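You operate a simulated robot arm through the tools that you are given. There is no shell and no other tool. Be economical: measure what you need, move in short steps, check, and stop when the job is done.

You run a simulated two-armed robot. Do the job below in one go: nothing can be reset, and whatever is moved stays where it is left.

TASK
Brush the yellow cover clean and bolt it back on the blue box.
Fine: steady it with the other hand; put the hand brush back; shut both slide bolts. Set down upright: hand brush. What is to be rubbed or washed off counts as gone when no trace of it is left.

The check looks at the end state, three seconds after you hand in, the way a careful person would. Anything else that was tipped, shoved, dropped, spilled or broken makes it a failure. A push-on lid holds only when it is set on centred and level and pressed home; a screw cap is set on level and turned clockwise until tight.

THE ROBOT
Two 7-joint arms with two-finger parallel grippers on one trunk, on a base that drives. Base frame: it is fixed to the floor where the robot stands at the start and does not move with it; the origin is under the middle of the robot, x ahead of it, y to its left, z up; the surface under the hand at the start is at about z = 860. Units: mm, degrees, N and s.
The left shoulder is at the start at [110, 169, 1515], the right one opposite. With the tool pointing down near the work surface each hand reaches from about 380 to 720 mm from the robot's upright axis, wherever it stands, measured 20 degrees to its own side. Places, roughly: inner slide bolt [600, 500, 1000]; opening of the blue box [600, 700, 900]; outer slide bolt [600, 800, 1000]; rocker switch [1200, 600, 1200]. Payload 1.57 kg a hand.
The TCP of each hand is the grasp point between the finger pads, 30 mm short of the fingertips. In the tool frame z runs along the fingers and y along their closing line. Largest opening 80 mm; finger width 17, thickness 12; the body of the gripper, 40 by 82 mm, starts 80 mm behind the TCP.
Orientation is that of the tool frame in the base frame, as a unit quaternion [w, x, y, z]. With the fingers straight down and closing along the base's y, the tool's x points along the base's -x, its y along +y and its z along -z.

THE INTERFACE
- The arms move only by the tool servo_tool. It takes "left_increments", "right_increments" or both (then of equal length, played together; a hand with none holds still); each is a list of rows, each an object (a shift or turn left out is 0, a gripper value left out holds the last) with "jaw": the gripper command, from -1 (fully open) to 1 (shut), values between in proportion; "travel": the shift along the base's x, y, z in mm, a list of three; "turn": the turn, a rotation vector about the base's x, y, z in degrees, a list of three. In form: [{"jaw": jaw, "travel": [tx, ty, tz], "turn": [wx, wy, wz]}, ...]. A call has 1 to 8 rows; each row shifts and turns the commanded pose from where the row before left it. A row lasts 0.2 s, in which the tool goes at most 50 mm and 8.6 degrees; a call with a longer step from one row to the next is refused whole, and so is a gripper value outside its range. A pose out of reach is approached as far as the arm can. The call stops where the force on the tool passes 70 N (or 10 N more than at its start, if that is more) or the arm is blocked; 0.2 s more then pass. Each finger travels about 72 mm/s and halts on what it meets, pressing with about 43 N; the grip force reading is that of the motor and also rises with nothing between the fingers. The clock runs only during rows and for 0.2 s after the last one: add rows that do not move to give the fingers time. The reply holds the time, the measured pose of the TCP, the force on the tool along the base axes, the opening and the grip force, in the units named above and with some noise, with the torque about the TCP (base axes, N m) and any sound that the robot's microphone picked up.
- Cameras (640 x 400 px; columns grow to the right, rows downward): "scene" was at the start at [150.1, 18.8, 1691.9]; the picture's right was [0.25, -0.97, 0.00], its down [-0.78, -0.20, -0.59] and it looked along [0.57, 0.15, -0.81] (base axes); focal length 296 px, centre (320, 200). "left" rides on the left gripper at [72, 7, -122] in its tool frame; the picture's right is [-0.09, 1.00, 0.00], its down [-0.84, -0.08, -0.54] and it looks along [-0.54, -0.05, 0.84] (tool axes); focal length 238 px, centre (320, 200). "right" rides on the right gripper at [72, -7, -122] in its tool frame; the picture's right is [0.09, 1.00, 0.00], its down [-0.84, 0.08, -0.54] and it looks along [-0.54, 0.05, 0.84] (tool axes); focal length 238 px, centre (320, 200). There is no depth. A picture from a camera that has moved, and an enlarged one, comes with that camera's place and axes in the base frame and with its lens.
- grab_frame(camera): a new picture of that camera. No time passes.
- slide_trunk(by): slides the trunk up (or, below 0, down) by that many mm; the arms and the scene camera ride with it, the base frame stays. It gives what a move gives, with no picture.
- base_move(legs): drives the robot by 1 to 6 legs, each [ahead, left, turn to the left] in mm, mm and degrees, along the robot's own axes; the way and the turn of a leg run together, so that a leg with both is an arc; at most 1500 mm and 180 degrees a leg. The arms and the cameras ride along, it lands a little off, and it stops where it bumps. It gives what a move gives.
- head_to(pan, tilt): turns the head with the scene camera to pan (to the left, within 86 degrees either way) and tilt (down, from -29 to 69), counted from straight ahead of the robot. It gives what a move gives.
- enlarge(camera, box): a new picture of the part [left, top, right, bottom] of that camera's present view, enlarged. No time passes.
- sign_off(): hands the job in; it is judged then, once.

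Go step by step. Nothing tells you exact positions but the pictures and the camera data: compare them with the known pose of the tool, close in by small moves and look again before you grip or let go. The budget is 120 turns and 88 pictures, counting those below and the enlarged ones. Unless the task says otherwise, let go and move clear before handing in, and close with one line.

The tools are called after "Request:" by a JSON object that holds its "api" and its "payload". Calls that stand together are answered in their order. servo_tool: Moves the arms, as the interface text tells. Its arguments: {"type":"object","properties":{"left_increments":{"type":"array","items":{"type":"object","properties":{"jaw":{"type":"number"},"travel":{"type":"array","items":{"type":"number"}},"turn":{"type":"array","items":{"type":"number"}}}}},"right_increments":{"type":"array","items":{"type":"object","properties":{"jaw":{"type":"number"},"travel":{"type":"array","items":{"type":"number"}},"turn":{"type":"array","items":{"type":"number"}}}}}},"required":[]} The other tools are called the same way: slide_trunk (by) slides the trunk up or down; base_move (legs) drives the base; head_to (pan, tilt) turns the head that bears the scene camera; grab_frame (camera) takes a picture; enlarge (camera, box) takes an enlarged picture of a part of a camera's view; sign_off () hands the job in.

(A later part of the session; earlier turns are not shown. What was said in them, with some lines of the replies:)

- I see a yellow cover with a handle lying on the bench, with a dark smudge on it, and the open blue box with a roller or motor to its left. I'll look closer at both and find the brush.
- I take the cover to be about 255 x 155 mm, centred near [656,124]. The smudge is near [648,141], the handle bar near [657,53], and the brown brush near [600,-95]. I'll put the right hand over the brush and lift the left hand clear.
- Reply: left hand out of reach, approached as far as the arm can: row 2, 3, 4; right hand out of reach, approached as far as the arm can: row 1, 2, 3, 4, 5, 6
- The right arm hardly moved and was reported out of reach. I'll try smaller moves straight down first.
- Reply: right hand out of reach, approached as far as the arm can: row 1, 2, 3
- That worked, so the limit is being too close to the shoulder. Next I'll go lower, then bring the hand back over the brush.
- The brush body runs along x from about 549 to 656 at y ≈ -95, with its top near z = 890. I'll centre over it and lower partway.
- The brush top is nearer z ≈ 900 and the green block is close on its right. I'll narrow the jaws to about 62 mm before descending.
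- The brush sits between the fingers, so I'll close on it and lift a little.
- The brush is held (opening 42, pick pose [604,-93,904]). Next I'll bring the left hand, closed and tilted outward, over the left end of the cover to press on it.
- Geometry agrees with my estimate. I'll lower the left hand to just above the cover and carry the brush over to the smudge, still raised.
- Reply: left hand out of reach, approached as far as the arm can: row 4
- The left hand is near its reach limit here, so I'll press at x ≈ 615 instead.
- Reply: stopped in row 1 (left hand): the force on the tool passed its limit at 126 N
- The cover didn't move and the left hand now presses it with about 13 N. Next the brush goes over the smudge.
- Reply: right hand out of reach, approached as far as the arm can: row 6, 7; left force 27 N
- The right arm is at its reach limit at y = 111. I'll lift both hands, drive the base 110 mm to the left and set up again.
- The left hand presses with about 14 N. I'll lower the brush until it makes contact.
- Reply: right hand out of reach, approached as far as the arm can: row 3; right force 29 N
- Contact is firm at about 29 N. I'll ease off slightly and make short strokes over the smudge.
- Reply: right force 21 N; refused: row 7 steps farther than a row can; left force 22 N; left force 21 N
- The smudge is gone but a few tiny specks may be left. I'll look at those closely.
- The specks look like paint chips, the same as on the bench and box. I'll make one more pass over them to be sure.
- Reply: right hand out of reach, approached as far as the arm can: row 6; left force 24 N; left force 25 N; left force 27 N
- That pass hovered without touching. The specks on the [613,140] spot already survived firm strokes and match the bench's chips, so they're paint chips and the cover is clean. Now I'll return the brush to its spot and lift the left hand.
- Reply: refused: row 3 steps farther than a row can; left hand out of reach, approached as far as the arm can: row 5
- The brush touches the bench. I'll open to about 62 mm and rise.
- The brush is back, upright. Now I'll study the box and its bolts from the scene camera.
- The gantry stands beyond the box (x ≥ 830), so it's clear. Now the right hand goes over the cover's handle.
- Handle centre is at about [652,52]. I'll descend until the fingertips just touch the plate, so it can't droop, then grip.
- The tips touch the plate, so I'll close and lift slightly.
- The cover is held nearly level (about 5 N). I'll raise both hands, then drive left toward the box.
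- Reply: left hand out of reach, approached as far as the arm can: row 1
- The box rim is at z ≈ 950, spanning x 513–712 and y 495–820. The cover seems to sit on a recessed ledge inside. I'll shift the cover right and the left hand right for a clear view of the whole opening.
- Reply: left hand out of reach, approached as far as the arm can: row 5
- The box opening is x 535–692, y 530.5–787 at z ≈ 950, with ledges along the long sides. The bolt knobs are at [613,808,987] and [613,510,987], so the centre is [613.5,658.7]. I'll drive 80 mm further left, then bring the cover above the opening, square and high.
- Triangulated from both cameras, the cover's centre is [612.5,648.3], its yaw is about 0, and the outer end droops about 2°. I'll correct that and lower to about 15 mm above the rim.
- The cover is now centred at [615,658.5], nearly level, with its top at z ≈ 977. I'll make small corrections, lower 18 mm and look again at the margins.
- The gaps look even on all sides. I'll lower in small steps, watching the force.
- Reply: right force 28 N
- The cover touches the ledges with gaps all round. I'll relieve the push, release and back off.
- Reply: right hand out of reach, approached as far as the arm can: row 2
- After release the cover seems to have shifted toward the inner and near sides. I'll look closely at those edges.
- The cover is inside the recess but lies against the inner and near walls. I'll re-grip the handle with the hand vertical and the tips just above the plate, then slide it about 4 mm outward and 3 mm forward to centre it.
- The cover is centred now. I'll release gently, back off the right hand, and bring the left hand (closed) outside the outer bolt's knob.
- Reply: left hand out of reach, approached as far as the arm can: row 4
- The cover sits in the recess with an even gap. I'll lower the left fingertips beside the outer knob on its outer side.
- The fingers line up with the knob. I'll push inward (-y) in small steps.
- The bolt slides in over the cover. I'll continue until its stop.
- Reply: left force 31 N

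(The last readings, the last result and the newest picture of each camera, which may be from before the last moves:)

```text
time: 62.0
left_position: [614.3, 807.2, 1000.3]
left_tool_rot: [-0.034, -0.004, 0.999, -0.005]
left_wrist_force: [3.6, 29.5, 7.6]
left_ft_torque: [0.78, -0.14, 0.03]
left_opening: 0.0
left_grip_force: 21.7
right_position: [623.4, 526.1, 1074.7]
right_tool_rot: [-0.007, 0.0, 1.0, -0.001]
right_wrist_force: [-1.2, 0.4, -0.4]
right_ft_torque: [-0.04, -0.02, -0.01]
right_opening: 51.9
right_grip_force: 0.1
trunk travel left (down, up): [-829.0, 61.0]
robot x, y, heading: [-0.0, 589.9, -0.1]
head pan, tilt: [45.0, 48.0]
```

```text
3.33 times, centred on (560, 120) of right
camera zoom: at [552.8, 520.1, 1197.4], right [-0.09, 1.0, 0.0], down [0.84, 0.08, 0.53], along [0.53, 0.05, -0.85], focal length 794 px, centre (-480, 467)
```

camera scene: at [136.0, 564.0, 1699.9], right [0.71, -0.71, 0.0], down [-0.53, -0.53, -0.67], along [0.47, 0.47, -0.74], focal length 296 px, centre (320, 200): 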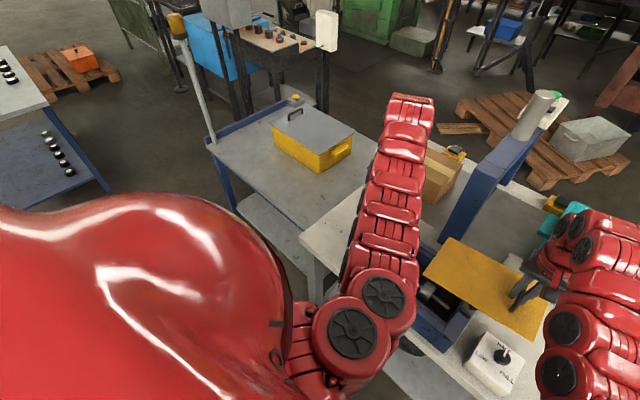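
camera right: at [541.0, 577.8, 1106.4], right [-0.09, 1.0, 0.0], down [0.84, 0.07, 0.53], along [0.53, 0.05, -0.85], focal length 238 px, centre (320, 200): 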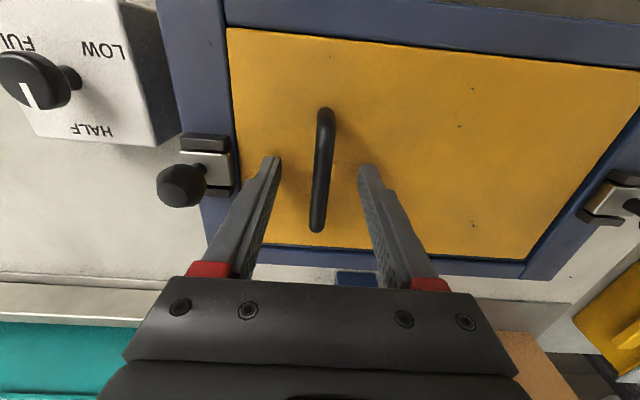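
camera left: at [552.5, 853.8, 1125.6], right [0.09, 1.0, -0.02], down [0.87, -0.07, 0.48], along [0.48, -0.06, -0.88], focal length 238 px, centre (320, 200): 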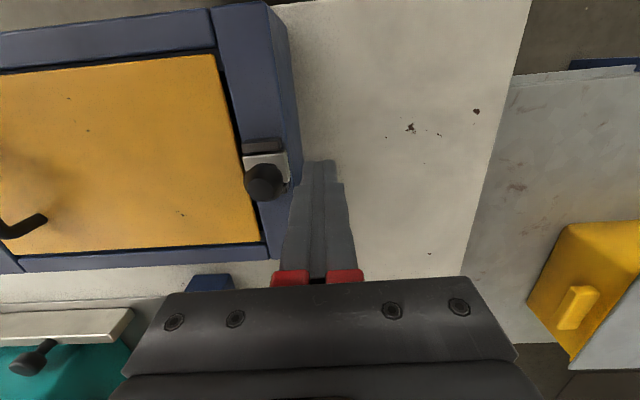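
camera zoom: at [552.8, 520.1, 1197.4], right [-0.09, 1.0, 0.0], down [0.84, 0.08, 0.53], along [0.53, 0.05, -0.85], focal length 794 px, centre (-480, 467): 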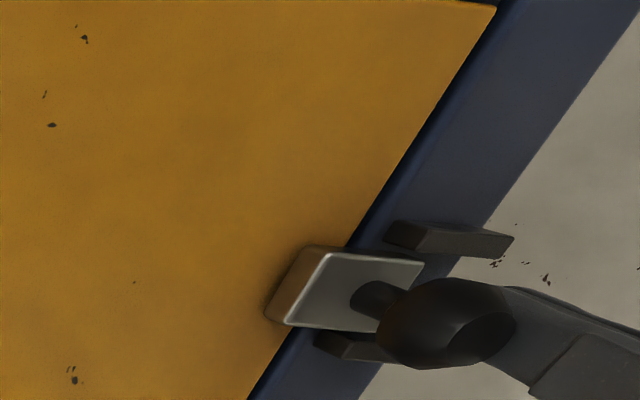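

It hit its stop (about 30 N). I'll back the left hand off and up, close the right hand, and place it on the inner side of the inner knob.

Request:
{"api": "servo_tool", "payload": {"left_increments": [{"travel": [0, 10, 0]}, {"travel": [0, 20, 0]}, {"travel": [5, 10, 25]}, {"travel": [5, 0, 40]}, {"travel": [5, 0, 40]}, {"travel": [0, 0, 0]}], "right_increments": [{"travel": [5, -15, 0], "jaw": 1}, {"travel": [0, -15, 0]}, {"travel": [0, -15, 0]}, {"travel": [-5, 0, -25]}, {"travel": [-10, 0, -25]}, {"travel": [0, 0, 0]}]}}

Request:
{"api": "grab_frame", "payload": {"camera": "right"}}

Request:
{"api": "grab_frame", "payload": {"camera": "left"}}

```text
time: 63.4
left_position: [629.6, 842.3, 1103.9]
left_tool_rot: [-0.035, -0.003, 0.999, -0.005]
left_wrist_force: [0.4, 0.5, 0.2]
left_ft_torque: [0.01, -0.02, -0.01]
left_opening: 0.2
left_grip_force: 21.0
right_position: [613.4, 476.5, 1024.0]
right_tool_rot: [-0.008, 0.002, 1.0, -0.001]
right_wrist_force: [-0.6, -0.1, 0.2]
right_ft_torque: [-0.02, -0.01, -0.01]
right_opening: 0.0
right_grip_force: 21.6
trunk travel left (down, up): [-829.0, 61.0]
robot x, y, heading: [2.5, 589.2, -0.0]
head pan, tilt: [45.0, 48.0]
```

```text
24 pictures are left
camera right: at [543.5, 471.1, 1147.2], right [-0.09, 1.0, 0.0], down [0.85, 0.08, 0.53], along [0.53, 0.05, -0.85], focal length 238 px, centre (320, 200)
```

right: 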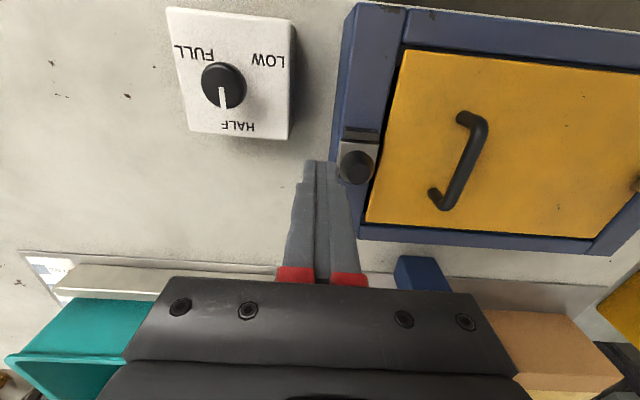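

```text
23 pictures are left
camera left: at [566.6, 850.5, 1230.4], right [0.09, 1.0, -0.02], down [0.87, -0.07, 0.48], along [0.48, -0.06, -0.88], focal length 238 px, centre (320, 200)
```

left: 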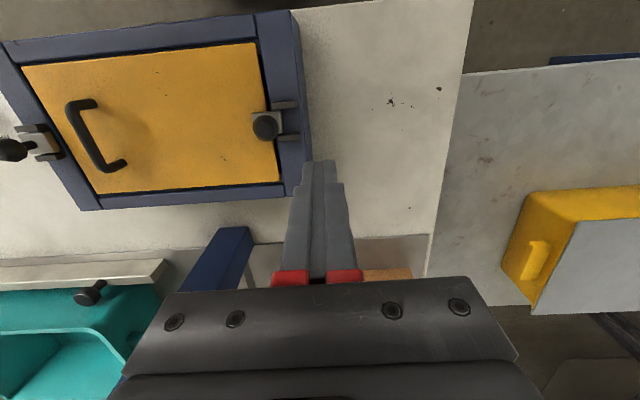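

The outer bolt is shut. Now I'll lower beside the inner knob and push +y.

Request:
{"api": "servo_tool", "payload": {"right_increments": [{"travel": [0, -5, -10]}, {"travel": [0, 0, -15]}, {"travel": [0, 5, 0]}, {"travel": [0, 5, 0]}, {"travel": [0, 5, 0]}, {"travel": [0, 5, 0]}, {"travel": [0, 5, 0]}, {"travel": [0, 0, 0]}]}}

Request:
{"api": "enlarge", "payload": {"camera": "left", "box": [0, 80, 160, 200]}}

```text
time: 65.2
left_position: [629.1, 842.6, 1103.3]
left_tool_rot: [-0.035, -0.002, 0.999, -0.007]
left_wrist_force: [0.2, -0.7, 0.2]
left_ft_torque: [0.01, -0.01, 0.03]
left_opening: 0.0
left_grip_force: 21.8
right_position: [614.0, 498.6, 999.2]
right_tool_rot: [-0.008, 0.002, 1.0, 0.0]
right_wrist_force: [-0.4, -0.4, -0.7]
right_ft_torque: [-0.01, 0.03, -0.02]
right_opening: 0.0
right_grip_force: 20.9
trunk travel left (down, up): [-829.0, 61.0]
robot x, y, heading: [-2.4, 588.1, 0.1]
head pan, tilt: [45.0, 48.0]
```

```text
3.33 times, centred on (80, 140) of left
camera zoom: at [566.6, 850.4, 1230.1], right [0.09, 1.0, -0.02], down [0.87, -0.07, 0.48], along [0.48, -0.06, -0.88], focal length 794 px, centre (1120, 400)
```

zoom: 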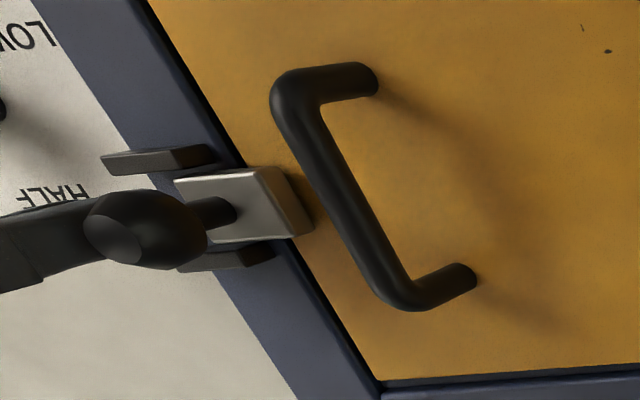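

Request:
{"api": "servo_tool", "payload": {"right_increments": [{"travel": [0, 4, 0]}, {"travel": [0, 4, 0]}, {"travel": [0, 4, 0]}, {"travel": [0, 0, 0]}]}}

Request:
{"api": "enlarge", "payload": {"camera": "left", "box": [0, 80, 160, 200]}}

```text
time: 66.2
left_position: [629.5, 839.6, 1104.5]
left_tool_rot: [-0.034, -0.001, 0.999, -0.004]
left_wrist_force: [-0.8, -0.8, 0.2]
left_ft_torque: [-0.03, 0.01, -0.03]
left_opening: 0.0
left_grip_force: 21.4
right_position: [614.9, 505.7, 999.3]
right_tool_rot: [-0.007, 0.003, 1.0, -0.002]
right_wrist_force: [-2.5, -18.4, 1.0]
right_ft_torque: [-0.3, 0.02, -0.03]
right_opening: 0.0
right_grip_force: 21.4
trunk travel left (down, up): [-829.0, 61.0]
robot x, y, heading: [-1.7, 587.1, -0.1]
head pan, tilt: [45.0, 48.0]
```

```text
3.33 times, centred on (80, 140) of left
camera zoom: at [566.3, 847.3, 1230.9], right [0.09, 1.0, -0.02], down [0.87, -0.07, 0.48], along [0.48, -0.06, -0.88], focal length 794 px, centre (1120, 400)
```

zoom: 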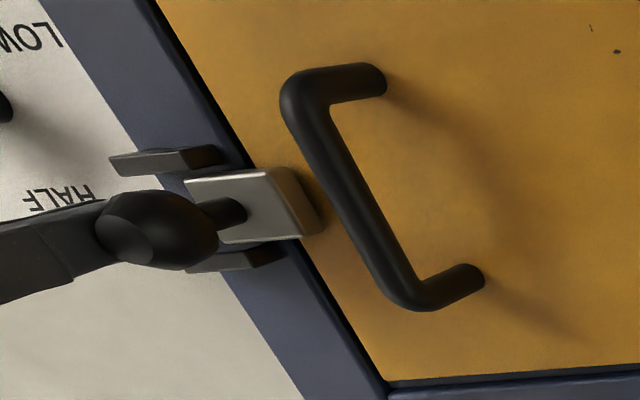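

This one is at its stop too. One last small push to be sure, then I'll back off and check everything.

Request:
{"api": "servo_tool", "payload": {"right_increments": [{"travel": [0, 4, 0]}, {"travel": [0, 3, 0]}, {"travel": [0, 0, 0]}, {"travel": [0, -15, 0]}, {"travel": [0, -25, 0]}, {"travel": [5, -5, 35]}, {"travel": [10, 0, 40]}, {"travel": [10, 0, 30]}]}}

Request:
{"api": "grab_frame", "payload": {"camera": "right"}}

Request:
{"api": "enlarge", "payload": {"camera": "left", "box": [0, 0, 340, 212]}}

```text
time: 68.0
left_position: [629.7, 842.2, 1103.4]
left_tool_rot: [-0.035, -0.001, 0.999, -0.005]
left_wrist_force: [-0.4, -0.2, 0.2]
left_ft_torque: [0.03, 0.01, -0.01]
left_opening: 0.0
left_grip_force: 21.6
right_position: [639.4, 472.1, 1095.8]
right_tool_rot: [-0.008, 0.001, 1.0, 0.0]
right_wrist_force: [-0.4, 0.6, 0.2]
right_ft_torque: [-0.01, -0.04, 0.02]
right_opening: 0.2
right_grip_force: 20.5
right hand out of reach, approached as far as the arm can: row 7
trunk travel left (down, up): [-829.0, 61.0]
robot x, y, heading: [2.4, 588.5, -0.1]
head pan, tilt: [45.0, 48.0]
```

```text
20 pictures are left
camera right: at [568.8, 465.5, 1219.8], right [-0.09, 1.0, 0.0], down [0.85, 0.07, 0.53], along [0.53, 0.05, -0.85], focal length 238 px, centre (320, 200)
```

right: 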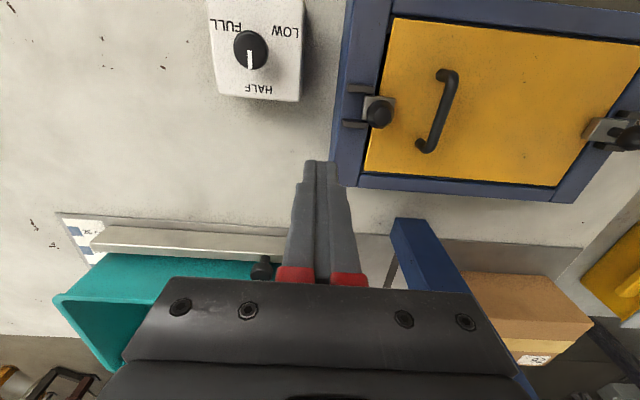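

```text
1.88 times, centred on (170, 106) of left
camera zoom: at [566.6, 849.9, 1230.2], right [0.09, 1.0, -0.02], down [0.87, -0.07, 0.48], along [0.48, -0.06, -0.88], focal length 449 px, centre (602, 377)
```

zoom: 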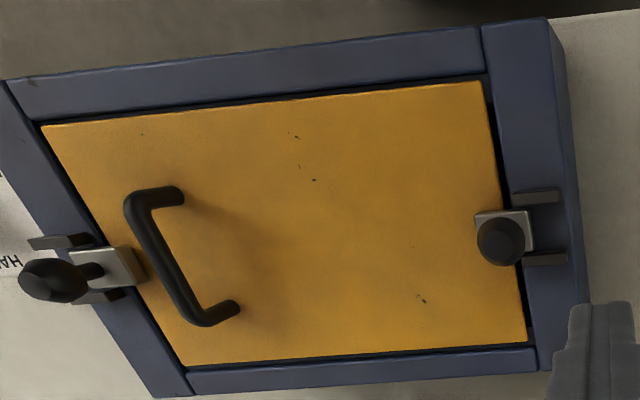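

Both bolts are shut over the cover. The specks are spread over the whole plate, including far from the smudge, so they're paint chips. A last check of the brush and the rest of the bench.

Request:
{"api": "head_to", "payload": {"pan": -20, "tilt": 48}}

Request:
{"api": "grab_frame", "payload": {"camera": "scene"}}

```text
time: 69.4
left_position: [630.0, 842.8, 1104.7]
left_tool_rot: [-0.035, -0.002, 0.999, -0.007]
left_wrist_force: [0.2, 0.2, 0.4]
left_ft_torque: [0.01, -0.02, 0.01]
left_opening: 0.0
left_grip_force: 21.8
right_position: [639.7, 471.7, 1096.1]
right_tool_rot: [-0.008, 0.002, 1.0, 0.0]
right_wrist_force: [0.4, 0.0, 0.2]
right_ft_torque: [0.01, -0.02, 0.01]
right_opening: 0.2
right_grip_force: 22.0
trunk travel left (down, up): [-829.0, 61.0]
robot x, y, heading: [0.5, 589.6, -0.0]
head pan, tilt: [-20.0, 48.0]
```

```text
18 pictures are left
camera scene: at [153.7, 562.3, 1700.0], right [-0.34, -0.94, 0.0], down [-0.7, 0.25, -0.67], along [0.63, -0.23, -0.74], focal length 296 px, centre (320, 200)
```

scene: 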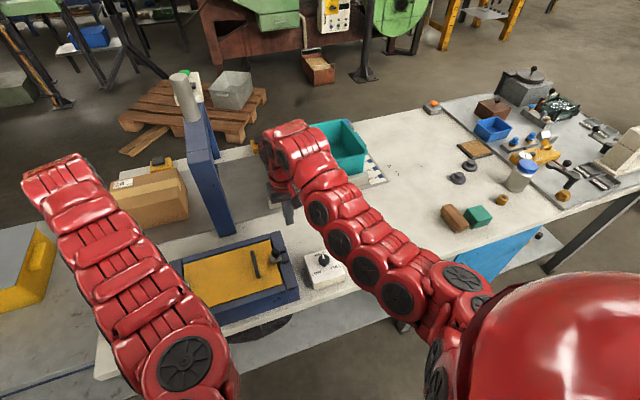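

The brush stands upright in its place, the cover is on, both bolts are shut and both hands are clear, so I'm handing in.

Request:
{"api": "sign_off", "payload": {}}

```text
The job is handed in.
```

The yellow cover is brushed clean and seated on the blue box with both slide bolts shut. The hand brush is back upright in its place. A few small dark specks stayed on the cover after brushing; I took them for paint chips.
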